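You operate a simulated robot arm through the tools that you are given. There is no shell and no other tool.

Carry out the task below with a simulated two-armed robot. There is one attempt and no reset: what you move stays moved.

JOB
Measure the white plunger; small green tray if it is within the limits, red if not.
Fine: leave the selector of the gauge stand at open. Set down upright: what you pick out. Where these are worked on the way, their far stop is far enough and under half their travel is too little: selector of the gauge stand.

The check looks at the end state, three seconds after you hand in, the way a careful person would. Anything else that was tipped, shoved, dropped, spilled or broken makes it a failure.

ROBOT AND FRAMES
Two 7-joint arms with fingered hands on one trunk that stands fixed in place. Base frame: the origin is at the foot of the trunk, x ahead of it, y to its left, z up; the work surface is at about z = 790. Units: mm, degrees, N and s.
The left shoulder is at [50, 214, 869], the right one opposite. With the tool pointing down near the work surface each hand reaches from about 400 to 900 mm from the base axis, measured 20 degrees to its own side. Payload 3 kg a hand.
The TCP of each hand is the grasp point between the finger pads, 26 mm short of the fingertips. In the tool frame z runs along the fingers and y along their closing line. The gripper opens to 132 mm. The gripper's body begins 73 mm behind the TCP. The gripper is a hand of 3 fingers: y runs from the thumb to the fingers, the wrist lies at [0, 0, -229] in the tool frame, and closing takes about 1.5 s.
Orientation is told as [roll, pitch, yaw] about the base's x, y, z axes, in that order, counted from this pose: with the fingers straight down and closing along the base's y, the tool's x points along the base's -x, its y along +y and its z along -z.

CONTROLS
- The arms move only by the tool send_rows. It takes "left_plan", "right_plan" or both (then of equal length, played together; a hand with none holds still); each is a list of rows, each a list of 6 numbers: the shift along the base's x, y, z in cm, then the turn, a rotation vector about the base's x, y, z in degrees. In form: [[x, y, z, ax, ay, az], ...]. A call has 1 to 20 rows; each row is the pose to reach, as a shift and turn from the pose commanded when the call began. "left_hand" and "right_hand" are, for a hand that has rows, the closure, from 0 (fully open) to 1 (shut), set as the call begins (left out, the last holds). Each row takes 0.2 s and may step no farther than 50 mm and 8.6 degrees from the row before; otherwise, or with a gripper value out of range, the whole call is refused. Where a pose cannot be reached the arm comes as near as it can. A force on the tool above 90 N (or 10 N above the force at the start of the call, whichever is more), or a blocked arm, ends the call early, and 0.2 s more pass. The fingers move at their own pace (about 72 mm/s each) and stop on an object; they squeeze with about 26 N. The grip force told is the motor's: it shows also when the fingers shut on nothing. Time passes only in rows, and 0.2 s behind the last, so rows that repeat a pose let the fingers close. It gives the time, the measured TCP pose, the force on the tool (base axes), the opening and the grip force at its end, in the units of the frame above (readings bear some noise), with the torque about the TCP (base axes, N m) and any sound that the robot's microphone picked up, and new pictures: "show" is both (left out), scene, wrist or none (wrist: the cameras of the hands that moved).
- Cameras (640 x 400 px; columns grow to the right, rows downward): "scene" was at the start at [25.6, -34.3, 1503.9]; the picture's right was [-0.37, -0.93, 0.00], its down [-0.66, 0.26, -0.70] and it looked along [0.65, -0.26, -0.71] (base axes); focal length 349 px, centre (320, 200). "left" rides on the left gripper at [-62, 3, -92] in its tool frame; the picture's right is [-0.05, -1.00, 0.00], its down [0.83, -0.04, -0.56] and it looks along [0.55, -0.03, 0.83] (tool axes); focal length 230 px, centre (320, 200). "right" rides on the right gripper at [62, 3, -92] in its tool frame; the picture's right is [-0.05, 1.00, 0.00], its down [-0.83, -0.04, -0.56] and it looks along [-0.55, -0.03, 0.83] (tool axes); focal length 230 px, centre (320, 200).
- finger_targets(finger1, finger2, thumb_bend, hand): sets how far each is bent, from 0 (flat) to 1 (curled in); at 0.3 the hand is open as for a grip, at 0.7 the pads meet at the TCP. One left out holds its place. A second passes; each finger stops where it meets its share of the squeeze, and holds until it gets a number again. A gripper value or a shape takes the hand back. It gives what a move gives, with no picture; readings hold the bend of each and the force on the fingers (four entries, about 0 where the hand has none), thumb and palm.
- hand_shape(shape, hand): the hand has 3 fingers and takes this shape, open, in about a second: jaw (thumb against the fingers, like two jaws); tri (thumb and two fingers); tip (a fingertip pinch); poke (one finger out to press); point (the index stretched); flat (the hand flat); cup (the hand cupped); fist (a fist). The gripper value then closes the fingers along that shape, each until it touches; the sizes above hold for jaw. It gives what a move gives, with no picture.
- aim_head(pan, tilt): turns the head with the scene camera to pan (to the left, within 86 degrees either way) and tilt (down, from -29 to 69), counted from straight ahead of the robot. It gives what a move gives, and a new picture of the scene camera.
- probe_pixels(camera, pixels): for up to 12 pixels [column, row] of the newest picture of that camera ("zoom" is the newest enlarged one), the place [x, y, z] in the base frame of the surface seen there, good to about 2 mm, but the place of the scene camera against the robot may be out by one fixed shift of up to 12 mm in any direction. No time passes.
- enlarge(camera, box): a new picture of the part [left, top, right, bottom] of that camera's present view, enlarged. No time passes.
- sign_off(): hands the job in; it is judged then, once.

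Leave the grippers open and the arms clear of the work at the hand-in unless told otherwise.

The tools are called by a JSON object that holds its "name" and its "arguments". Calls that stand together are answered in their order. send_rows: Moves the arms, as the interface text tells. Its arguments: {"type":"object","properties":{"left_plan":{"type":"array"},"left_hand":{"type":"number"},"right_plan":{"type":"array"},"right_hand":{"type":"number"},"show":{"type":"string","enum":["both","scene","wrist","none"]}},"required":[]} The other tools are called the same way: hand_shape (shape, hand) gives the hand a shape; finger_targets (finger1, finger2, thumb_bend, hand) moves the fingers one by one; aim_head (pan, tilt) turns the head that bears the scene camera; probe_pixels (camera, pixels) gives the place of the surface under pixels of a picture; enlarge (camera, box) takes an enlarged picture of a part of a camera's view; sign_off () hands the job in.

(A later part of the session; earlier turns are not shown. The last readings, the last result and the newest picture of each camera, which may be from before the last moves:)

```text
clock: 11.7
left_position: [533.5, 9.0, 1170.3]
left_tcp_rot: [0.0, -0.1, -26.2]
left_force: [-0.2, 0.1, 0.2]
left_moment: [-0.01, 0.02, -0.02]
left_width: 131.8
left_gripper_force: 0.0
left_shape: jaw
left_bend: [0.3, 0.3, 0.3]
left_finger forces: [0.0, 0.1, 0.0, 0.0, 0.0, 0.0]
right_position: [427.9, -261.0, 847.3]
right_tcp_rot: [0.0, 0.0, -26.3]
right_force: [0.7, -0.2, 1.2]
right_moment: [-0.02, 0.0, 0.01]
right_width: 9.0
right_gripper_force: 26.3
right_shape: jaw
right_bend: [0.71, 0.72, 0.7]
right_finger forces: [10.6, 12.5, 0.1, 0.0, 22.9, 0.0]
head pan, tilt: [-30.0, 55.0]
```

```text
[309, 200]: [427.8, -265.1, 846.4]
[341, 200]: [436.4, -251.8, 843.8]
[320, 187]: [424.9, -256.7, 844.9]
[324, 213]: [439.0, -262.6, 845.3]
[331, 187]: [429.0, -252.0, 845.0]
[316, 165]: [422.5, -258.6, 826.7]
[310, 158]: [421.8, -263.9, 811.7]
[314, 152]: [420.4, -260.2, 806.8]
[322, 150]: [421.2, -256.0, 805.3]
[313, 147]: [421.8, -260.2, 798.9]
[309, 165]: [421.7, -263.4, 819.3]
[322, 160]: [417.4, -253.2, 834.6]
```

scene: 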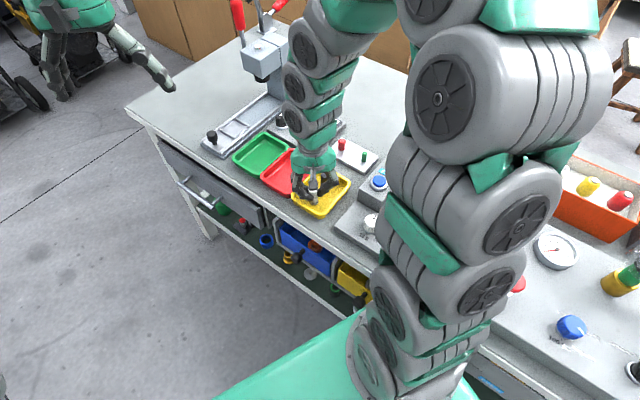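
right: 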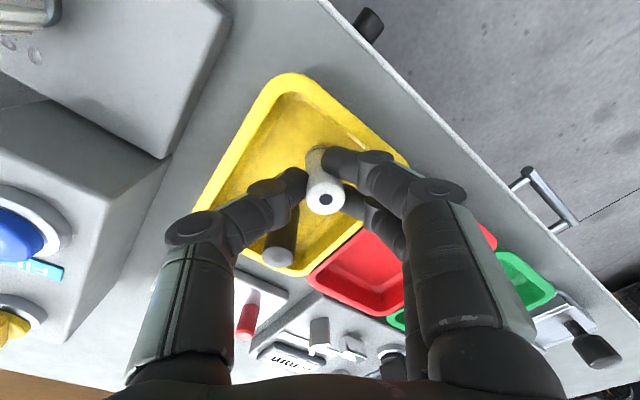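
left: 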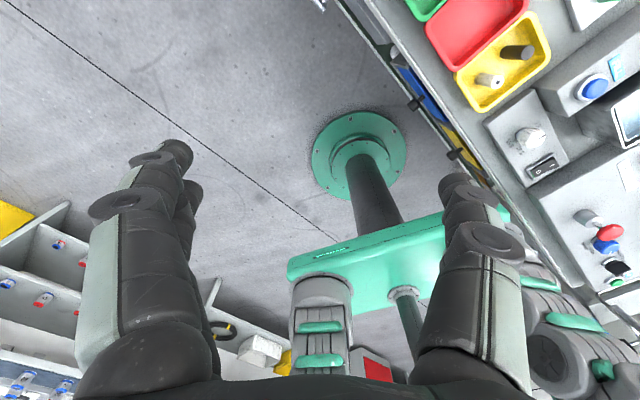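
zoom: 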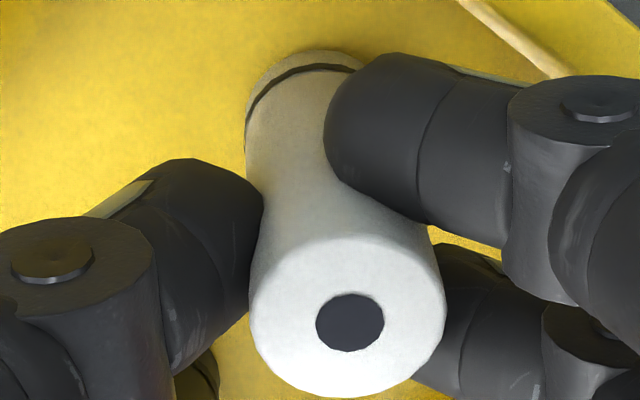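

The plunger got tilted ~5° toward the fingers because it nests 5 mm off-centre. I'll open again, let it settle, and re-grip with the hand shifted so the thumb and fingers meet it evenly.

{"name": "send_rows", "arguments": {"right_plan": [[0, 0, 0, 0, 0, 0], [0, 0, 0, 0, 0, 0], [0, 0, 0, 0, 0, 0], [0, 0, 0, 0, 0, 0], [0, 0, 0, 0, 0, 0]], "right_hand": 0.6, "show": "wrist"}}

{"name": "enlarge", "arguments": {"camera": "right", "box": [260, 120, 400, 240]}}

```text
clock: 12.9
left_position: [533.6, 8.3, 1170.0]
left_tcp_rot: [0.0, 0.0, -26.2]
left_force: [0.0, 0.4, 0.5]
left_moment: [-0.02, 0.01, -0.02]
left_width: 131.9
left_gripper_force: 0.1
left_shape: jaw
left_bend: [0.3, 0.3, 0.3]
left_finger forces: [0.0, 0.0, 0.0, 0.0, 0.0, 0.0]
right_position: [429.1, -260.8, 847.4]
right_tcp_rot: [0.0, 0.0, -26.3]
right_force: [0.2, -0.2, -0.1]
right_moment: [0.0, -0.02, 0.0]
right_width: 52.3
right_gripper_force: 0.1
right_shape: jaw
right_bend: [0.73, 0.73, 0.7]
right_finger forces: [0.0, 0.1, 0.0, 0.0, 0.1, 0.0]
head pan, tilt: [-30.0, 55.0]
```

right: 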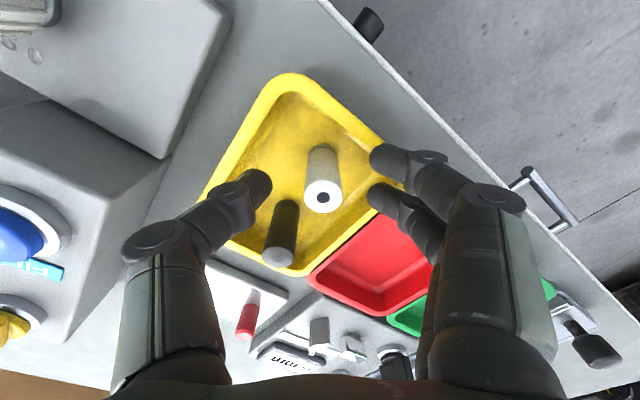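

```text
3.33 times, centred on (330, 180) of right
```

zoom: 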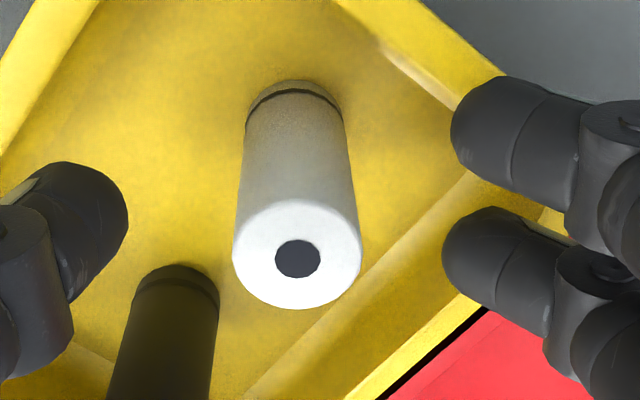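

It settled upright. Probing its top edges for the new centre.

{"name": "probe_pixels", "arguments": {"camera": "zoom", "pixels": [[240, 250], [355, 250], [297, 205], [297, 302], [260, 215], [335, 215], [262, 290], [335, 290], [295, 150], [296, 100]]}}

```text
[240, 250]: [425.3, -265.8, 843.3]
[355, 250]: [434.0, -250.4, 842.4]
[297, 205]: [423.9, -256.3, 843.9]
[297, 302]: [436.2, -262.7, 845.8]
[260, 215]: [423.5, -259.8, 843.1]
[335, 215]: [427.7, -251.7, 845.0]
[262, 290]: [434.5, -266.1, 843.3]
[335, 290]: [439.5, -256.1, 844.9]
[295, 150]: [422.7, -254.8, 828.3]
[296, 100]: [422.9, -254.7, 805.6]
```

Centre is now ≈(430.6, -258.6). Shift the hand by about (-1.1, -1.6) mm, then close again.

{"name": "send_rows", "arguments": {"right_plan": [[-0.11, -0.16, 0, 0, 0, 0], [-0.11, -0.16, 0, 0, 0, 0]], "show": "none"}}

{"name": "send_rows", "arguments": {"right_plan": [[0, 0, 0, 0, 0, 0], [0, 0, 0, 0, 0, 0], [0, 0, 0, 0, 0, 0], [0, 0, 0, 0, 0, 0], [0, 0, 0, 0, 0, 0], [0, 0, 0, 0, 0, 0]], "right_hand": 1.0, "show": "wrist"}}

{"name": "enlarge", "arguments": {"camera": "right", "box": [260, 120, 400, 240]}}

```text
clock: 13.5
left_position: [532.0, 8.4, 1169.7]
left_tcp_rot: [0.0, 0.0, -26.2]
left_force: [-0.8, 0.6, 0.5]
left_moment: [-0.04, -0.01, 0.03]
left_width: 132.0
left_gripper_force: 0.1
left_shape: jaw
left_bend: [0.3, 0.3, 0.3]
left_finger forces: [0.1, 0.1, 0.0, 0.0, 0.0, 0.0]
right_position: [427.4, -261.6, 848.9]
right_tcp_rot: [0.0, 0.0, -26.3]
right_force: [-0.5, -0.1, -0.2]
right_moment: [0.0, 0.01, 0.0]
right_width: 52.3
right_gripper_force: 0.1
right_shape: jaw
right_bend: [0.73, 0.73, 0.7]
right_finger forces: [0.0, 0.0, 0.0, 0.0, 0.0, 0.0]
head pan, tilt: [-30.0, 55.0]
```

```text
clock: 14.9
left_position: [534.0, 9.5, 1171.5]
left_tcp_rot: [-0.1, 0.0, -26.3]
left_force: [-0.5, 0.1, -0.1]
left_moment: [0.01, -0.01, 0.03]
left_width: 132.1
left_gripper_force: 0.1
left_shape: jaw
left_bend: [0.3, 0.3, 0.3]
left_finger forces: [0.1, 0.1, 0.0, 0.1, 0.1, 0.0]
right_position: [427.2, -262.5, 848.8]
right_tcp_rot: [0.1, 0.0, -26.2]
right_force: [0.5, -0.4, -0.8]
right_moment: [0.0, 0.03, 0.0]
right_width: 9.4
right_gripper_force: 26.3
right_shape: jaw
right_bend: [0.71, 0.72, 0.7]
right_finger forces: [10.5, 12.6, 0.1, 0.0, 22.9, 0.0]
head pan, tilt: [-30.0, 55.0]
```

right: 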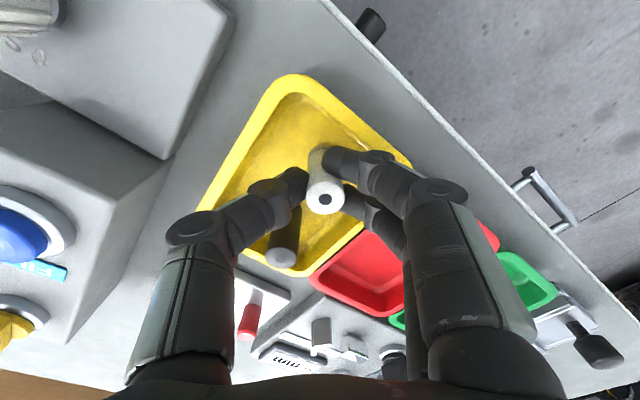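

```text
3.33 times, centred on (330, 180) of right
```

zoom: 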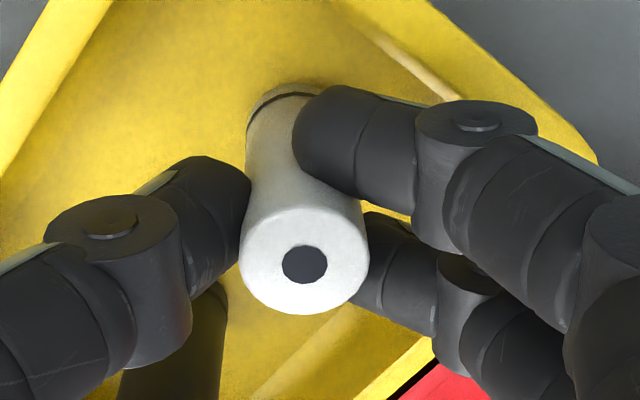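

Now it stands straight between thumb and both fingers. I'll lift it 85 mm straight up.

{"name": "send_rows", "arguments": {"right_plan": [[0, 0, 1.0, 0, 0, 0], [0, 0, 2.5, 0, 0, 0], [0, 0, 4.5, 0, 0, 0], [0, 0, 6.5, 0, 0, 0], [0, 0, 8.5, 0, 0, 0], [0, 0, 8.5, 0, 0, 0]], "show": "both"}}

{"name": "enlarge", "arguments": {"camera": "right", "box": [260, 120, 400, 240]}}

{"name": "enlarge", "arguments": {"camera": "scene", "box": [270, 110, 370, 210]}}

```text
clock: 16.3
left_position: [532.0, 8.6, 1170.4]
left_tcp_rot: [0.1, 0.0, -26.3]
left_force: [-0.3, -0.7, 0.4]
left_moment: [-0.02, 0.01, -0.02]
left_width: 131.6
left_gripper_force: 0.1
left_shape: jaw
left_bend: [0.3, 0.3, 0.3]
left_finger forces: [0.0, 0.0, 0.0, 0.1, 0.1, 0.0]
right_position: [427.3, -261.8, 932.1]
right_tcp_rot: [0.0, 0.0, -26.3]
right_force: [-0.5, 0.2, -0.7]
right_moment: [0.03, 0.01, -0.05]
right_width: 8.9
right_gripper_force: 25.6
right_shape: jaw
right_bend: [0.71, 0.72, 0.7]
right_finger forces: [11.8, 13.5, 0.0, 0.1, 22.9, 0.0]
head pan, tilt: [-30.0, 55.0]
```

scene: 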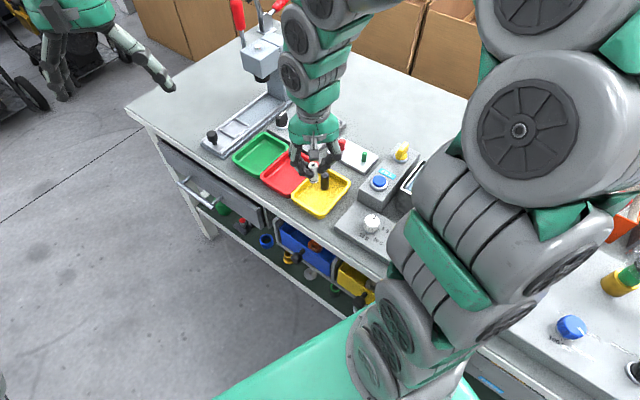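
right: 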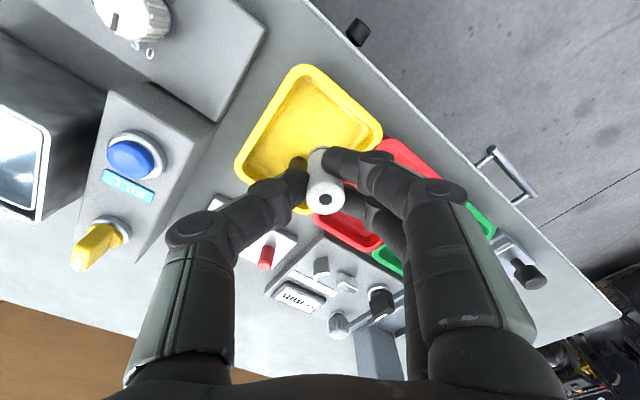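

```text
3.33 times, centred on (330, 180) of right
```

zoom: 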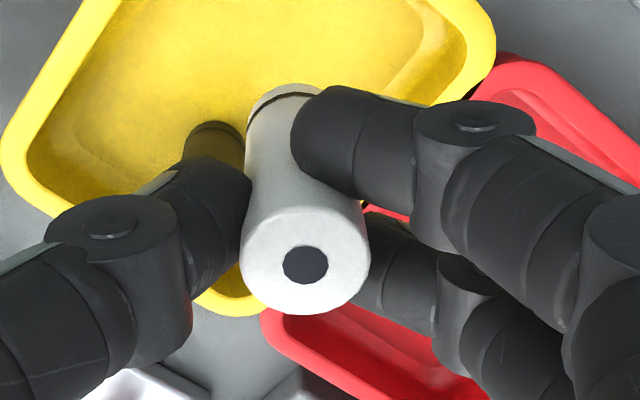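

```text
4.00 times, centred on (320, 160) of scene
```

zoom: 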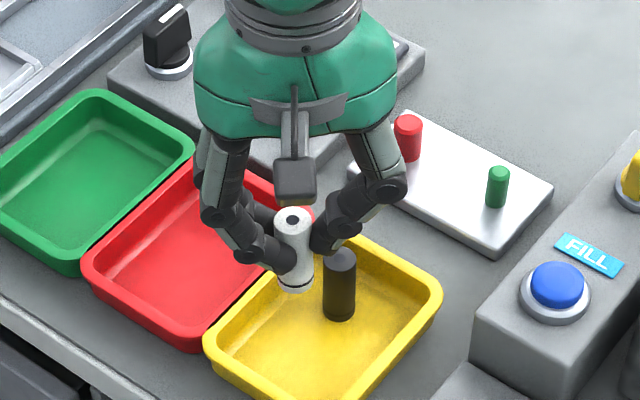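

Lifted, held upright. I'll probe the plunger top and the finger tips to fix the in-hand offset.

{"name": "probe_pixels", "arguments": {"camera": "zoom", "pixels": [[293, 220]]}}

{"name": "probe_pixels", "arguments": {"camera": "right", "pixels": [[309, 198], [341, 198], [324, 186], [324, 212], [314, 188], [336, 208], [314, 208], [336, 188], [324, 155], [328, 148], [304, 165], [345, 185]]}}

```text
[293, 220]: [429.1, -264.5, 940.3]
```

```text
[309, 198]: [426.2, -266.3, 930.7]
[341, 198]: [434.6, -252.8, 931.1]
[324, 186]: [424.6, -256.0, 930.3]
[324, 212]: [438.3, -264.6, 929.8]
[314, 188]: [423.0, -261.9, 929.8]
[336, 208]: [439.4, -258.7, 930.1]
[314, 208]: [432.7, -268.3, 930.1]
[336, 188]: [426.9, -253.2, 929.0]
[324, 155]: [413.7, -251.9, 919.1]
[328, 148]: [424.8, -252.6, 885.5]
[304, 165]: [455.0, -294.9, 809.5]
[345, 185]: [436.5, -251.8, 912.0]
```

In hand: plunger axis is at TCP +(3.3, 2.3) mm, bottom ≈52.5 mm below TCP. I'll carry it at this height to above the gap between V-anvil and jaw (target axis ≈(603, -347)).

{"name": "send_rows", "arguments": {"right_plan": [[3.45, -1.74, 0, 0, 0, 0], [6.9, -3.48, 0, 0, 0, 0], [10.35, -5.22, 0, 0, 0, 0], [13.8, -6.96, 0, 0, 0, 0], [17.23, -8.68, 0, 0, 0, 0], [17.23, -8.68, -2.0, 0, 0, 0], [17.23, -8.68, -2.0, 0, 0, 0]], "show": "both"}}

{"name": "enlarge", "arguments": {"camera": "right", "box": [250, 110, 410, 250]}}

{"name": "enlarge", "arguments": {"camera": "scene", "box": [260, 70, 360, 170]}}

```text
clock: 17.9
left_position: [532.6, 9.7, 1171.2]
left_tcp_rot: [0.0, 0.0, -26.3]
left_force: [0.1, 0.3, 0.2]
left_moment: [0.01, 0.01, -0.02]
left_width: 131.7
left_gripper_force: 0.1
left_shape: jaw
left_bend: [0.3, 0.3, 0.3]
left_finger forces: [0.0, 0.1, 0.1, 0.0, 0.1, 0.0]
right_position: [601.7, -349.9, 912.5]
right_tcp_rot: [0.1, 0.0, -26.5]
right_force: [-0.5, -0.1, -0.9]
right_moment: [0.03, 0.05, 0.01]
right_width: 8.8
right_gripper_force: 25.7
right_shape: jaw
right_bend: [0.71, 0.72, 0.7]
right_finger forces: [14.8, 15.8, 0.1, 0.1, 22.8, 0.0]
head pan, tilt: [-30.0, 55.0]
```

scene: 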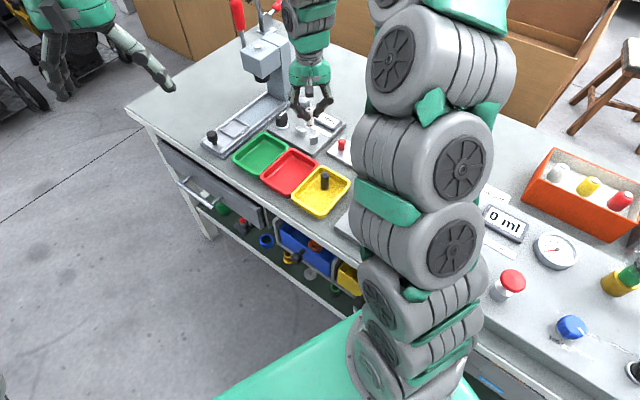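
right: 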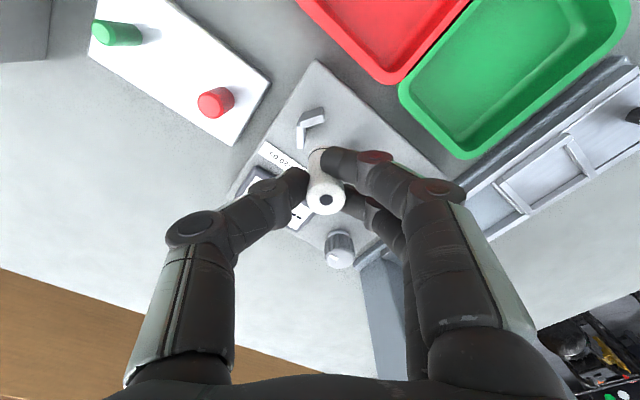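

```text
2.86 times, centred on (330, 180) of right
```

zoom: 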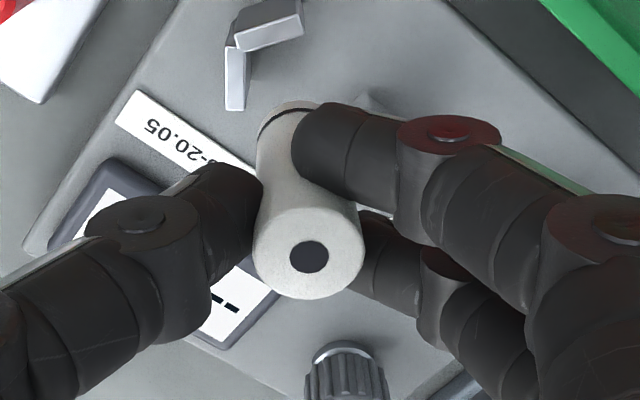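

```text
4.00 times, centred on (310, 120) of scene
```

zoom: 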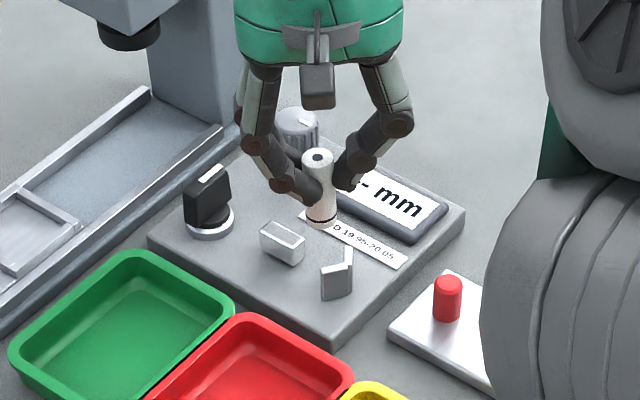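

Measured TCP is (601.7, -349.9). I'll probe plunger top and V-anvil/jaw in this same view for the relative position.

{"name": "enlarge", "arguments": {"camera": "right", "box": [280, 95, 370, 215]}}

```text
3.33 times, centred on (325, 155) of right
```

zoom: 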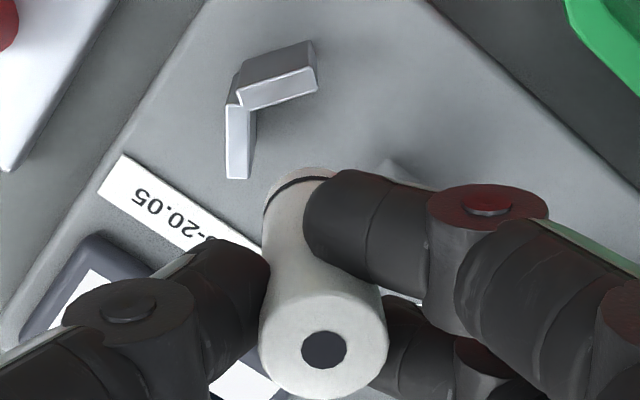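

{"name": "probe_pixels", "arguments": {"camera": "zoom", "pixels": [[238, 172], [236, 112], [247, 105], [310, 83], [240, 102], [262, 95], [268, 345], [382, 345], [325, 300], [325, 392], [245, 140], [255, 150]]}}

{"name": "probe_pixels", "arguments": {"camera": "zoom", "pixels": [[228, 178], [247, 178], [249, 130], [227, 106], [315, 88], [313, 68], [244, 108], [239, 95], [392, 168], [300, 172], [292, 200], [410, 298]]}}

```text
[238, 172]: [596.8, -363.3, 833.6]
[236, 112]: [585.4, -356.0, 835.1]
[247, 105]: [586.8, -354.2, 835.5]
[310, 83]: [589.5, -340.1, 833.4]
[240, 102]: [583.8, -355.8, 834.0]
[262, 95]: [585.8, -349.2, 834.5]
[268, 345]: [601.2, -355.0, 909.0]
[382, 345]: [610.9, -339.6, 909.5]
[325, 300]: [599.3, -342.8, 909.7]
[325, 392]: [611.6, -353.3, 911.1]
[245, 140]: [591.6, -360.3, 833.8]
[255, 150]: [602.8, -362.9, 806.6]
```

```text
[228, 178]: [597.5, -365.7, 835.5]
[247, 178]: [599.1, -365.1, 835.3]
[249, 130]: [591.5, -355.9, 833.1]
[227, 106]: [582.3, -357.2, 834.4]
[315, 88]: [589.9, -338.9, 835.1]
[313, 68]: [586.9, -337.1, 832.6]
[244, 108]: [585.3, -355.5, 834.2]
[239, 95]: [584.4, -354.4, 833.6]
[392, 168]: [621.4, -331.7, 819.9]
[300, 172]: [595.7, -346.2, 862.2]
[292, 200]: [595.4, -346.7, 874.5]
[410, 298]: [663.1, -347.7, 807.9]
```

The V is ~120° with apex at u≈368; the seated axis would be u≈380, v≈578. Plunger axis is now at u≈389, v≈580. I'll shift by (-5.0, +0.7) mm and lower 46 mm (bottom ~4 mm above the plate).

{"name": "send_rows", "arguments": {"right_plan": [[-0.5, 0.07, 0, 0, 0, 0], [-0.5, 0.07, -1.5, 0, 0, 0], [-0.5, 0.07, -3.0, 0, 0, 0], [-0.5, 0.07, -4.0, 0, 0, 0], [-0.5, 0.07, -4.6, 0, 0, 0], [-0.5, 0.07, -4.6, 0, 0, 0]], "show": "both"}}

{"name": "enlarge", "arguments": {"camera": "right", "box": [270, 100, 390, 220]}}

{"name": "enlarge", "arguments": {"camera": "scene", "box": [275, 90, 355, 160]}}

```text
clock: 19.3
left_position: [532.8, 8.9, 1169.6]
left_tcp_rot: [0.0, 0.0, -26.5]
left_force: [0.3, -0.1, -0.1]
left_moment: [-0.01, 0.01, -0.02]
left_width: 131.9
left_gripper_force: 0.1
left_shape: jaw
left_bend: [0.3, 0.3, 0.3]
left_finger forces: [0.0, 0.0, 0.0, 0.0, 0.0, 0.1]
right_position: [593.3, -348.2, 866.1]
right_tcp_rot: [0.0, 0.2, -26.5]
right_force: [3.0, -0.7, -1.5]
right_moment: [-0.03, -0.09, -0.01]
right_width: 8.1
right_gripper_force: 25.8
right_shape: jaw
right_bend: [0.73, 0.71, 0.73]
right_finger forces: [0.0, 17.2, 0.1, 0.1, 21.1, 0.1]
head pan, tilt: [-30.0, 55.0]
```

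scene: 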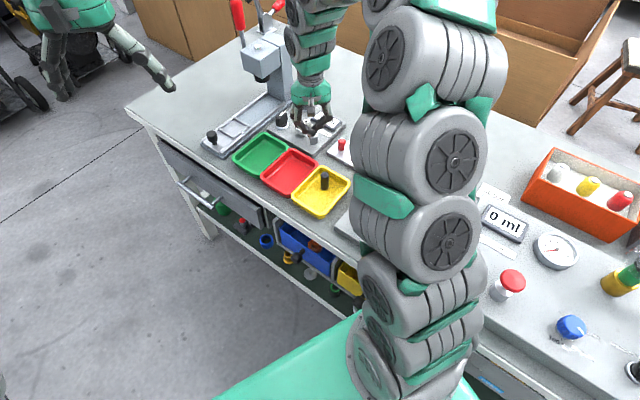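
right: 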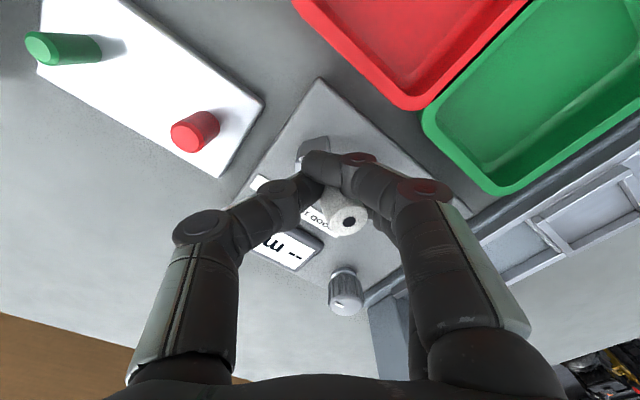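

```text
3.33 times, centred on (330, 160) of right
```

zoom: 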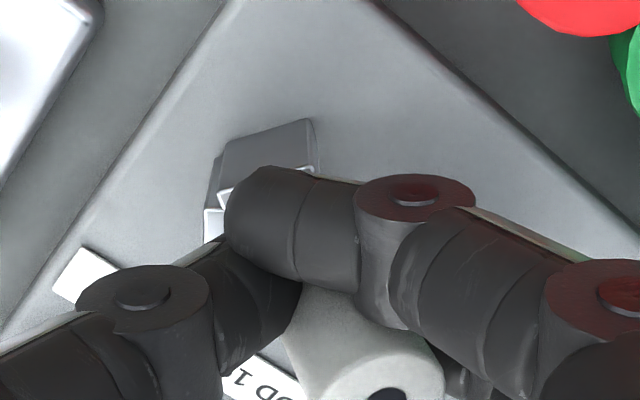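

```text
5.71 times, centred on (315, 125) of scene
```

zoom: 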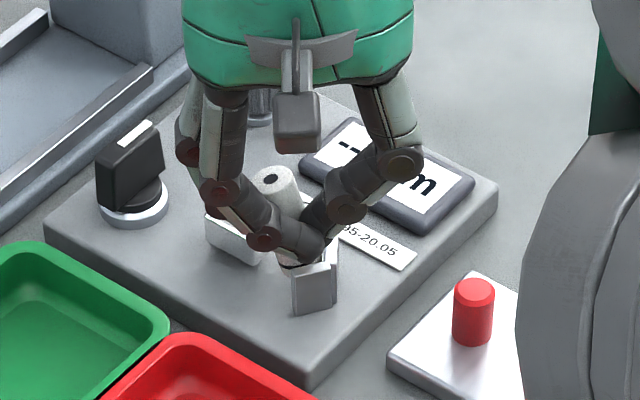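

Trouble: finger 1 no longer touches, and the plunger has tilted — it seems its lower end caught on the V-anvil. I'll stop here and probe its pose before doing anything.

{"name": "probe_pixels", "arguments": {"camera": "right", "pixels": [[349, 222], [335, 220], [362, 218], [346, 232], [352, 210], [340, 200], [325, 198], [330, 205], [358, 230], [338, 212], [362, 210], [318, 193]]}}

{"name": "enlarge", "arguments": {"camera": "right", "box": [290, 130, 390, 250]}}

{"name": "enlarge", "arguments": {"camera": "scene", "box": [295, 105, 335, 150]}}

```text
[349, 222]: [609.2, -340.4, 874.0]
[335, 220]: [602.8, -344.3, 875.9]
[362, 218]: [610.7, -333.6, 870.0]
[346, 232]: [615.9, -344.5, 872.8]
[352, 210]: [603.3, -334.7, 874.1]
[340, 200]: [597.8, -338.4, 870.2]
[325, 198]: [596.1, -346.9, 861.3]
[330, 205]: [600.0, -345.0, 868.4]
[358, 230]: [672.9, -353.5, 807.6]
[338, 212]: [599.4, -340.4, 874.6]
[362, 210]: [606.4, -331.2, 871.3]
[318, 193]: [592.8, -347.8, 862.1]
```

```text
3.33 times, centred on (340, 190) of right
```

zoom: 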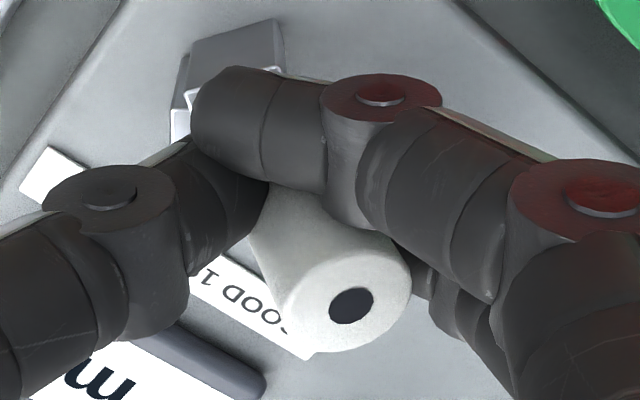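

```text
8.89 times, centred on (315, 128) of scene
```

zoom: 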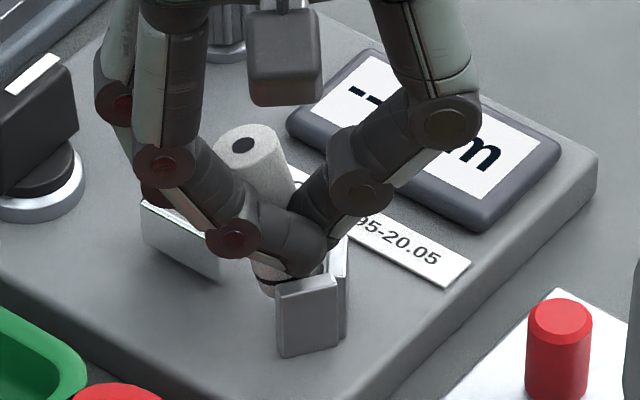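

The plunger leans ~22° (top toward the fingers), its foot caught over the V arm, still pinched by thumb and finger 2. I'll lift straight up slowly with the grip kept and look again.

{"name": "send_rows", "arguments": {"right_plan": [[0, 0, 0.4, 0, 0, 0], [0, 0, 0.9, 0, 0, 0], [0, 0, 1.5, 0, 0, 0], [0, 0, 2.2, 0, 0, 0], [0, 0, 3.0, 0, 0, 0], [0, 0, 3.0, 0, 0, 0]], "show": "both"}}

{"name": "enlarge", "arguments": {"camera": "right", "box": [270, 100, 390, 250]}}

{"name": "enlarge", "arguments": {"camera": "scene", "box": [285, 85, 345, 150]}}

```text
clock: 20.7
left_position: [533.1, 8.0, 1171.0]
left_tcp_rot: [0.0, 0.0, -26.3]
left_force: [-0.4, -0.1, 0.0]
left_moment: [-0.03, 0.01, 0.02]
left_width: 132.0
left_gripper_force: 0.0
left_shape: jaw
left_bend: [0.3, 0.3, 0.3]
left_finger forces: [0.0, 0.1, 0.1, 0.0, 0.0, 0.1]
right_position: [593.6, -348.8, 897.5]
right_tcp_rot: [0.0, 0.0, -26.3]
right_force: [0.3, -0.1, -0.7]
right_moment: [-0.02, 0.03, 0.01]
right_width: 8.4
right_gripper_force: 26.1
right_shape: jaw
right_bend: [0.73, 0.71, 0.73]
right_finger forces: [0.0, 16.9, 0.0, 0.1, 22.2, 0.1]
head pan, tilt: [-30.0, 55.0]
```

scene: 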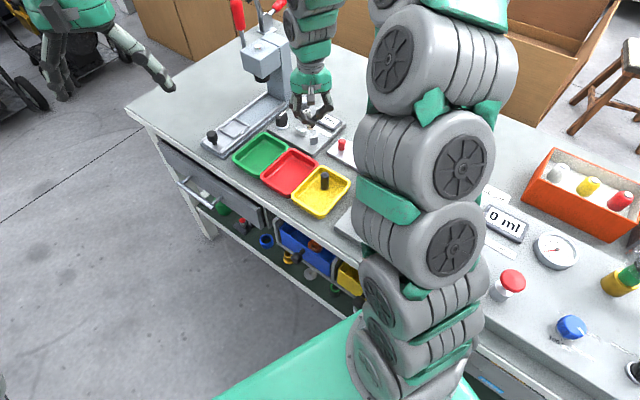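
right: 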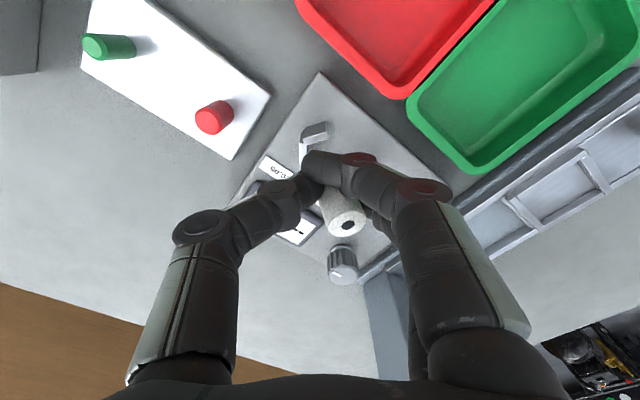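

```text
2.67 times, centred on (330, 175) of right
```

zoom: 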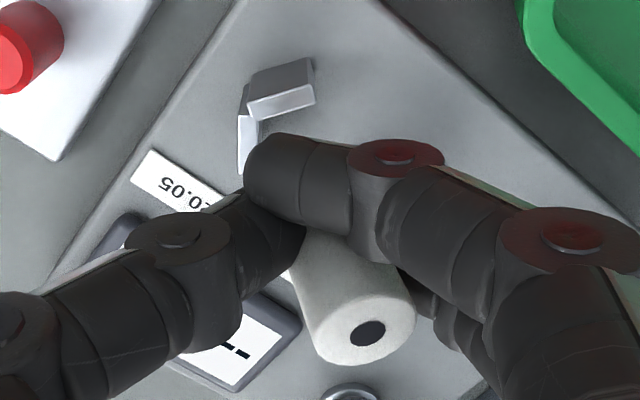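

```text
6.15 times, centred on (315, 118) of scene
```

zoom: 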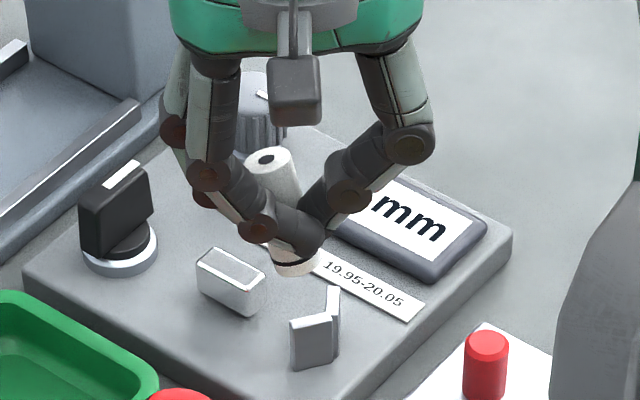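

The plunger is still held but leaning. I'll probe its top disc to compute the tilt.

{"name": "enlarge", "arguments": {"camera": "right", "box": [310, 175, 380, 245]}}

```text
5.71 times, centred on (345, 210) of right
```

zoom: 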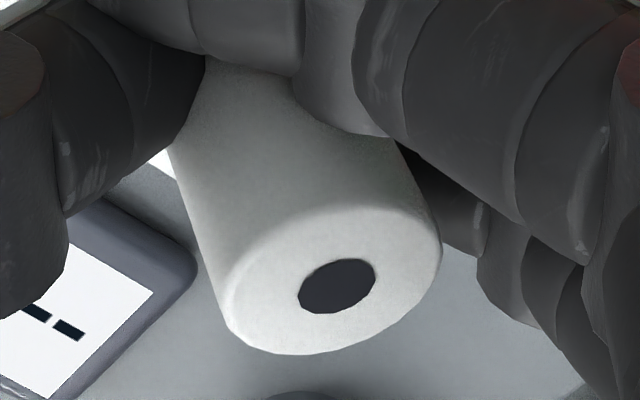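

{"name": "probe_pixels", "arguments": {"camera": "zoom", "pixels": [[240, 300], [430, 240], [270, 345], [400, 320], [300, 240], [370, 215], [340, 340], [430, 270], [250, 270], [335, 250], [260, 150], [300, 200]]}}

{"name": "probe_pixels", "arguments": {"camera": "zoom", "pixels": [[200, 150], [220, 220], [230, 100], [270, 90], [340, 150], [380, 180], [250, 200], [210, 190], [330, 300], [290, 310], [390, 240], [320, 240]]}}

```text
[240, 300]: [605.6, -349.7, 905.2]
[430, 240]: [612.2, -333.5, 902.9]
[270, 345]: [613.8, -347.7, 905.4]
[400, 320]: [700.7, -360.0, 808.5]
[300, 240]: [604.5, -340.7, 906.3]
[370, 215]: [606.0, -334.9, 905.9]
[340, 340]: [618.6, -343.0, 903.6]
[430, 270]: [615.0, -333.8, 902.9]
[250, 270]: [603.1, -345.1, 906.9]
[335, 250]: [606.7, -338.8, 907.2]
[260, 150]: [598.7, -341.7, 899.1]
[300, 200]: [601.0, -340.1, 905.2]
```

```text
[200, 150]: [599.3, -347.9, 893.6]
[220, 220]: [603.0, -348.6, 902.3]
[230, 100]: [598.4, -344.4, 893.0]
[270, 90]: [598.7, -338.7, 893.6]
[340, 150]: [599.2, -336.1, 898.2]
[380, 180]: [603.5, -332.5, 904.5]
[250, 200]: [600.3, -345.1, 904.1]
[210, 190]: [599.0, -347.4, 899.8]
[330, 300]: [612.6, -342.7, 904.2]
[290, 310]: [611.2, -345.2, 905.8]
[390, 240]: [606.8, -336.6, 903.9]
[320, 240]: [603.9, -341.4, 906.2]
```

I'll cross-check the tilt with the scene camera by probing top and foot of the plunger.

{"name": "enlarge", "arguments": {"camera": "scene", "box": [295, 95, 335, 135]}}

```text
10.00 times, centred on (315, 115) of scene
```

zoom: 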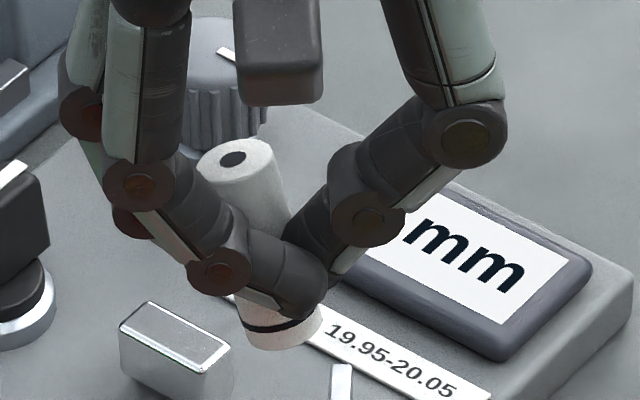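

{"name": "probe_pixels", "arguments": {"camera": "zoom", "pixels": [[233, 158], [205, 165], [262, 150], [240, 178], [228, 143], [275, 190], [255, 210], [280, 338], [250, 330], [312, 325], [280, 330], [265, 320]]}}

```text
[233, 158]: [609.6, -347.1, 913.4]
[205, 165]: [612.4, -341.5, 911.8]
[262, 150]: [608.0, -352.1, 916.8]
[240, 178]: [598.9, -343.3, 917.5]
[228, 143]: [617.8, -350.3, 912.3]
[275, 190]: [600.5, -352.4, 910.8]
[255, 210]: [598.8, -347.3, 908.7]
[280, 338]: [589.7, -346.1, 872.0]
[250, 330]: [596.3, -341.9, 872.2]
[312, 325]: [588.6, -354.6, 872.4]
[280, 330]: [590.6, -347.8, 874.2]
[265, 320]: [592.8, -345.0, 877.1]
```

Both views agree the plunger leans ≈16° toward the row direction (+u). I'll carry it over the empty red tray (walled and roomy) while tilting the hand to bring the plunger upright, then set it down there and re-grip cleanly.

{"name": "send_rows", "arguments": {"right_plan": [[0, 0, 1.0, 0, 0, 0], [0, 0, 2.0, 0, 0, 0], [-1.2, 1.6, 2.0, 1.6, -2.7, 0], [-2.4, 3.2, 2.0, 3.2, -5.4, 0], [-3.6, 4.8, 2.0, 4.8, -8.1, 0], [-4.8, 6.4, 2.0, 6.4, -10.8, 0], [-6.0, 8.0, 2.0, 8.0, -13.4, 0], [-7.29, 9.66, 2.0, 8.0, -13.4, 0], [-7.29, 9.66, 2.0, 8.0, -13.4, 0], [-7.29, 9.66, 2.0, 8.0, -13.4, 0]], "show": "both"}}

{"name": "enlarge", "arguments": {"camera": "right", "box": [270, 100, 390, 250]}}

{"name": "enlarge", "arguments": {"camera": "scene", "box": [260, 110, 330, 190]}}

```text
clock: 22.9
left_position: [533.3, 9.2, 1169.8]
left_tcp_rot: [0.0, 0.0, -26.4]
left_force: [0.2, -0.2, 1.2]
left_moment: [0.0, 0.02, 0.01]
left_width: 132.0
left_gripper_force: 0.1
left_shape: jaw
left_bend: [0.3, 0.3, 0.3]
left_finger forces: [0.0, 0.0, 0.1, 0.0, 0.0, 0.0]
right_position: [522.0, -250.7, 917.2]
right_tcp_rot: [13.1, -8.4, -27.4]
right_force: [0.8, -0.5, 0.1]
right_moment: [-0.02, 0.01, 0.0]
right_width: 8.2
right_gripper_force: 25.6
right_shape: jaw
right_bend: [0.73, 0.71, 0.73]
right_finger forces: [0.0, 16.6, 0.0, 0.0, 22.5, 0.0]
head pan, tilt: [-30.0, 55.0]
```

scene: 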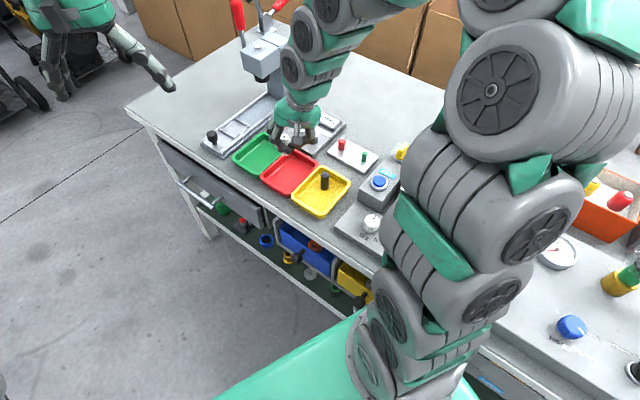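
right: 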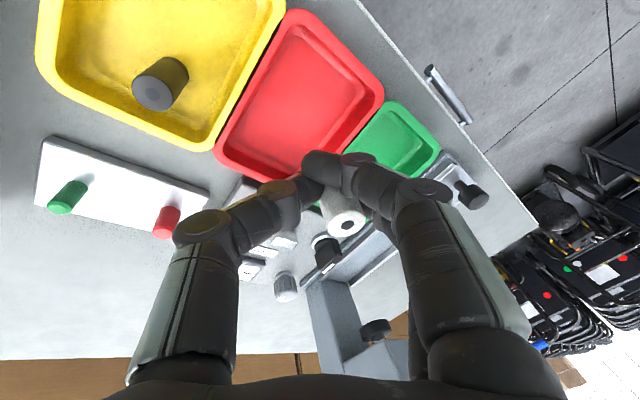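

```text
2.67 times, centred on (330, 175) of right
```

zoom: 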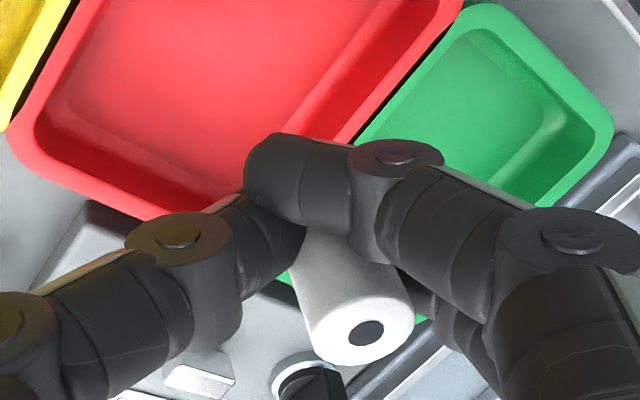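

```text
5.00 times, centred on (295, 150) of scene
```

zoom: 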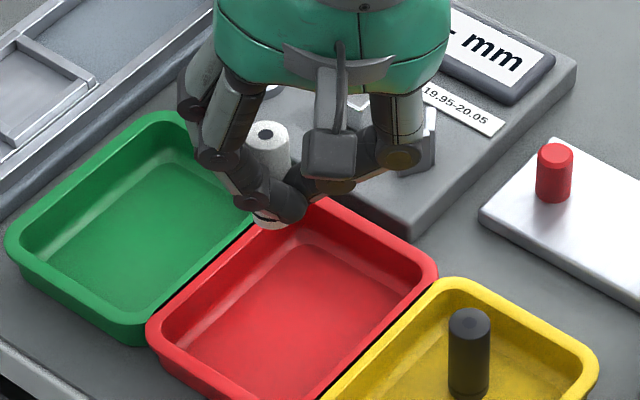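

In the scene view the plunger still looks longer than the black upright one, i.e. it leans away from the camera. I'll probe the top disc and foot again from both views.

{"name": "enlarge", "arguments": {"camera": "scene", "box": [290, 120, 330, 165]}}

{"name": "probe_pixels", "arguments": {"camera": "scene", "pixels": [[309, 137], [306, 137], [312, 137], [309, 135], [309, 139], [310, 142], [307, 142], [309, 153], [311, 153], [307, 153], [309, 155], [312, 154]]}}

{"name": "enlarge", "arguments": {"camera": "right", "box": [310, 175, 380, 245]}}

```text
8.89 times, centred on (310, 142) of scene
```

zoom: 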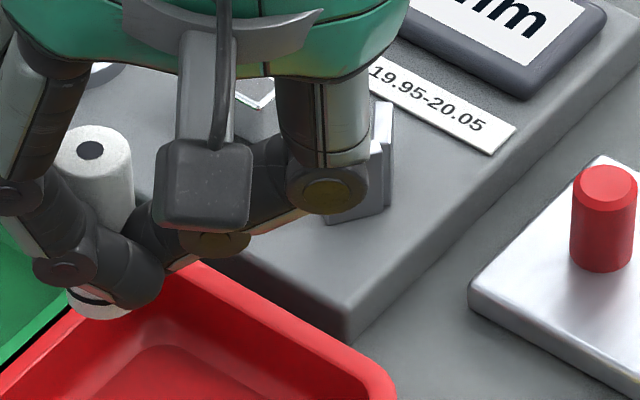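

```text
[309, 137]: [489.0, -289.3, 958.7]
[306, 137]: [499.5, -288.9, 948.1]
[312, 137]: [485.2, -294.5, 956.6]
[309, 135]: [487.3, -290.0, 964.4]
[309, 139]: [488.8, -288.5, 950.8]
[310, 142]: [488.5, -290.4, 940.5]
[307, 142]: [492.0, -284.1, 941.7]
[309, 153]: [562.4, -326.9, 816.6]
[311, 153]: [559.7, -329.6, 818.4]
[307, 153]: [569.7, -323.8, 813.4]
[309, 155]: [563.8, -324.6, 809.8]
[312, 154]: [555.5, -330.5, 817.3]
```

```text
5.71 times, centred on (345, 210) of right
```

zoom: 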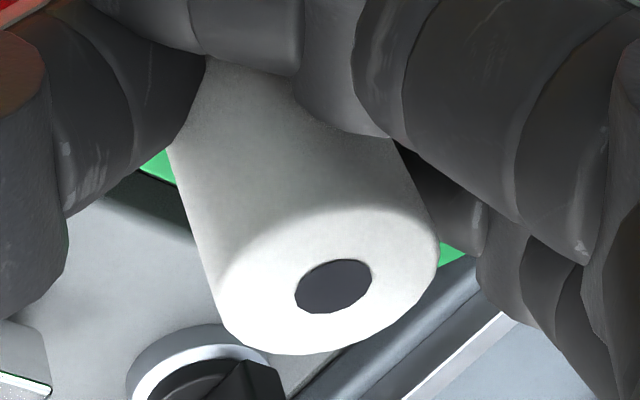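

I mis-picked the columns (plunger is at (284, 136) in the scene). Enlarging the right spot and probing again.

{"name": "enlarge", "arguments": {"camera": "scene", "box": [264, 122, 304, 167]}}

```text
8.89 times, centred on (284, 144) of scene
```

zoom: 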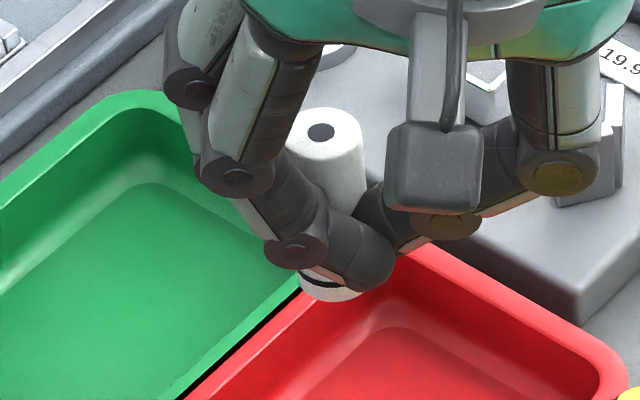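

{"name": "probe_pixels", "arguments": {"camera": "zoom", "pixels": [[322, 132], [295, 130], [352, 138], [322, 112], [315, 155], [340, 118], [345, 180], [330, 180], [325, 290], [310, 285], [345, 295], [325, 297]]}}

{"name": "probe_pixels", "arguments": {"camera": "right", "pixels": [[330, 225], [336, 233], [345, 235], [356, 231], [363, 224], [365, 218], [360, 213], [350, 213], [342, 215], [335, 218], [350, 230], [340, 225]]}}

```text
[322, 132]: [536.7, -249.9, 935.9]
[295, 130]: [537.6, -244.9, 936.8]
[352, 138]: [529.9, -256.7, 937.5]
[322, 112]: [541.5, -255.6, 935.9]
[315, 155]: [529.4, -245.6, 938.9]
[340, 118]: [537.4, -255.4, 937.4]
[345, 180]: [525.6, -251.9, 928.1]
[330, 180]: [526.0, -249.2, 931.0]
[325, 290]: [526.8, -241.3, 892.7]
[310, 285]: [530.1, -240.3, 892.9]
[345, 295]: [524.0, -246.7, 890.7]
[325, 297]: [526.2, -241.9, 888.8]
```

```text
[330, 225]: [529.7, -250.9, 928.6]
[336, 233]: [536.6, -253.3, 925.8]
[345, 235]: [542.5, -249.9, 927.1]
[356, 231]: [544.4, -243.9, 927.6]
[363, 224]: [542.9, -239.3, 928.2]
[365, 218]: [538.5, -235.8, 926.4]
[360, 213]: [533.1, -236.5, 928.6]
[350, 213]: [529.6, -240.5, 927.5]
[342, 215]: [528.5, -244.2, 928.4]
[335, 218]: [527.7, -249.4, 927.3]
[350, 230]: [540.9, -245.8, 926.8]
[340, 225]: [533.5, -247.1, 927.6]
```

The top disc is now level within a few degrees (z 926–928 all round) and centred at ≈(536, -245); its foot is at z≈877. I'll lower it 78 mm into the middle of the red tray.

{"name": "send_rows", "arguments": {"right_plan": [[0, 0, -1.5, 0, 0, 0], [0, 0, -3.0, 0, 0, 0], [0, 0, -4.5, 0, 0, 0], [0, 0, -6.0, 0, 0, 0], [0, 0, -7.0, 0, 0, 0], [0, 0, -7.8, 0, 0, 0], [0, 0, -7.8, 0, 0, 0]], "show": "both"}}

{"name": "enlarge", "arguments": {"camera": "scene", "box": [254, 132, 324, 202]}}

```text
clock: 24.5
left_position: [533.2, 9.3, 1169.8]
left_tcp_rot: [0.0, 0.0, -26.3]
left_force: [0.9, -0.1, 0.4]
left_moment: [-0.01, -0.03, -0.01]
left_width: 131.8
left_gripper_force: 0.1
left_shape: jaw
left_bend: [0.3, 0.3, 0.3]
left_finger forces: [0.0, 0.0, 0.1, 0.1, 0.0, 0.0]
right_position: [522.3, -253.0, 838.4]
right_tcp_rot: [13.2, -8.5, -27.3]
right_force: [0.4, 0.0, -0.6]
right_moment: [-0.01, 0.01, 0.0]
right_width: 8.2
right_gripper_force: 25.7
right_shape: jaw
right_bend: [0.73, 0.71, 0.73]
right_finger forces: [0.0, 16.7, 0.0, 0.1, 22.5, 0.1]
head pan, tilt: [-30.0, 55.0]
```

scene: 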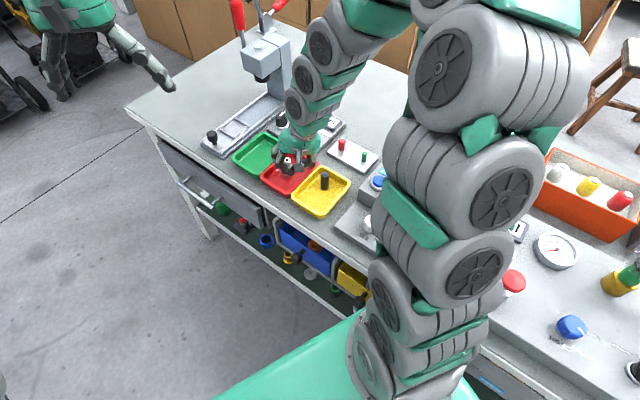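
right: 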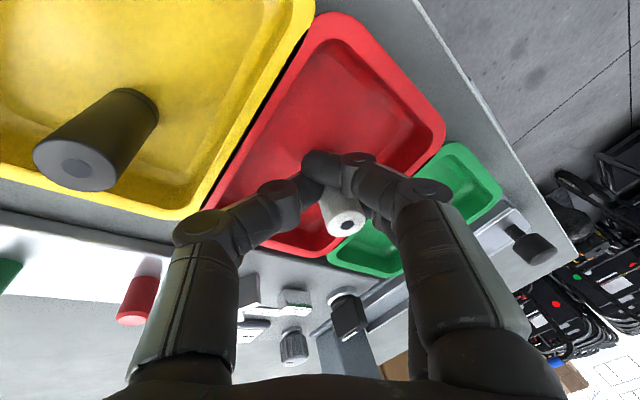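

```text
5.71 times, centred on (289, 167) of scene
```

zoom: 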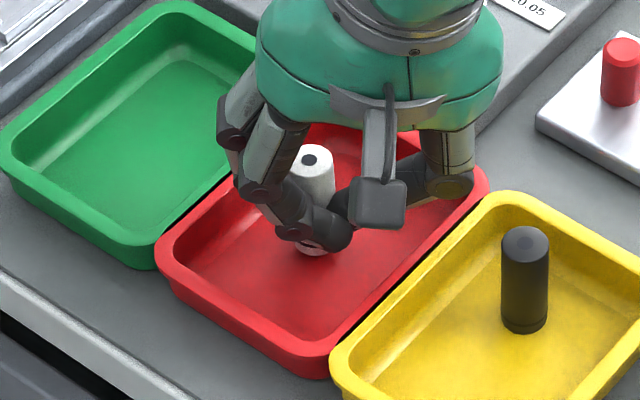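

It's upright over the red tray floor, ≈4–5 mm above. I'll lower in 1 mm steps and watch the vertical force.

{"name": "send_rows", "arguments": {"right_plan": [[0, 0, -0.1, 0, 0, 0], [0, 0, -0.2, 0, 0, 0], [0, 0, -0.3, 0, 0, 0], [0, 0, -0.4, 0, 0, 0], [0, 0, -0.4, 0, 0, 0]], "show": "none"}}

```text
clock: 25.7
left_position: [533.2, 7.9, 1170.8]
left_tcp_rot: [-0.1, 0.0, -26.3]
left_force: [0.4, 0.8, -0.1]
left_moment: [0.01, -0.01, 0.01]
left_width: 131.8
left_gripper_force: 0.0
left_shape: jaw
left_bend: [0.3, 0.3, 0.3]
left_finger forces: [0.0, 0.0, 0.0, 0.0, 0.0, 0.1]
right_position: [521.8, -252.7, 834.5]
right_tcp_rot: [13.1, -8.4, -27.3]
right_force: [0.5, -0.1, -1.0]
right_moment: [-0.01, -0.01, 0.01]
right_width: 8.5
right_gripper_force: 26.1
right_shape: jaw
right_bend: [0.73, 0.71, 0.73]
right_finger forces: [0.0, 16.7, 0.0, 0.1, 22.4, 0.0]
head pan, tilt: [-30.0, 55.0]
```

No contact yet (Fz −1.0 N). Continue down in 0.5 mm steps.

{"name": "send_rows", "arguments": {"right_plan": [[0, 0, -0.05, 0, 0, 0], [0, 0, -0.1, 0, 0, 0], [0, 0, -0.15, 0, 0, 0], [0, 0, -0.2, 0, 0, 0]], "show": "wrist"}}

```text
clock: 26.7
left_position: [532.7, 9.9, 1170.3]
left_tcp_rot: [0.0, 0.0, -26.4]
left_force: [-0.4, -0.6, 0.5]
left_moment: [0.01, 0.02, 0.01]
left_width: 132.0
left_gripper_force: 0.1
left_shape: jaw
left_bend: [0.3, 0.3, 0.3]
left_finger forces: [0.1, 0.0, 0.0, 0.1, 0.0, 0.0]
right_position: [522.5, -252.9, 833.3]
right_tcp_rot: [13.2, -8.5, -27.4]
right_force: [-0.2, 0.2, 4.2]
right_moment: [0.01, -0.05, -0.01]
right_width: 8.2
right_gripper_force: 25.3
right_shape: jaw
right_bend: [0.73, 0.71, 0.73]
right_finger forces: [0.0, 16.9, 0.0, 0.1, 23.0, 0.0]
head pan, tilt: [-30.0, 55.0]
```

right: 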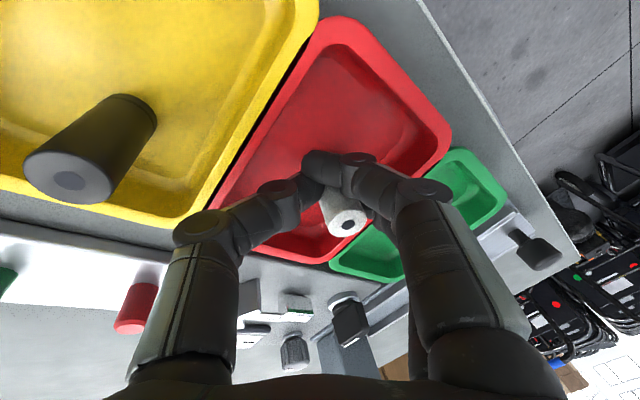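

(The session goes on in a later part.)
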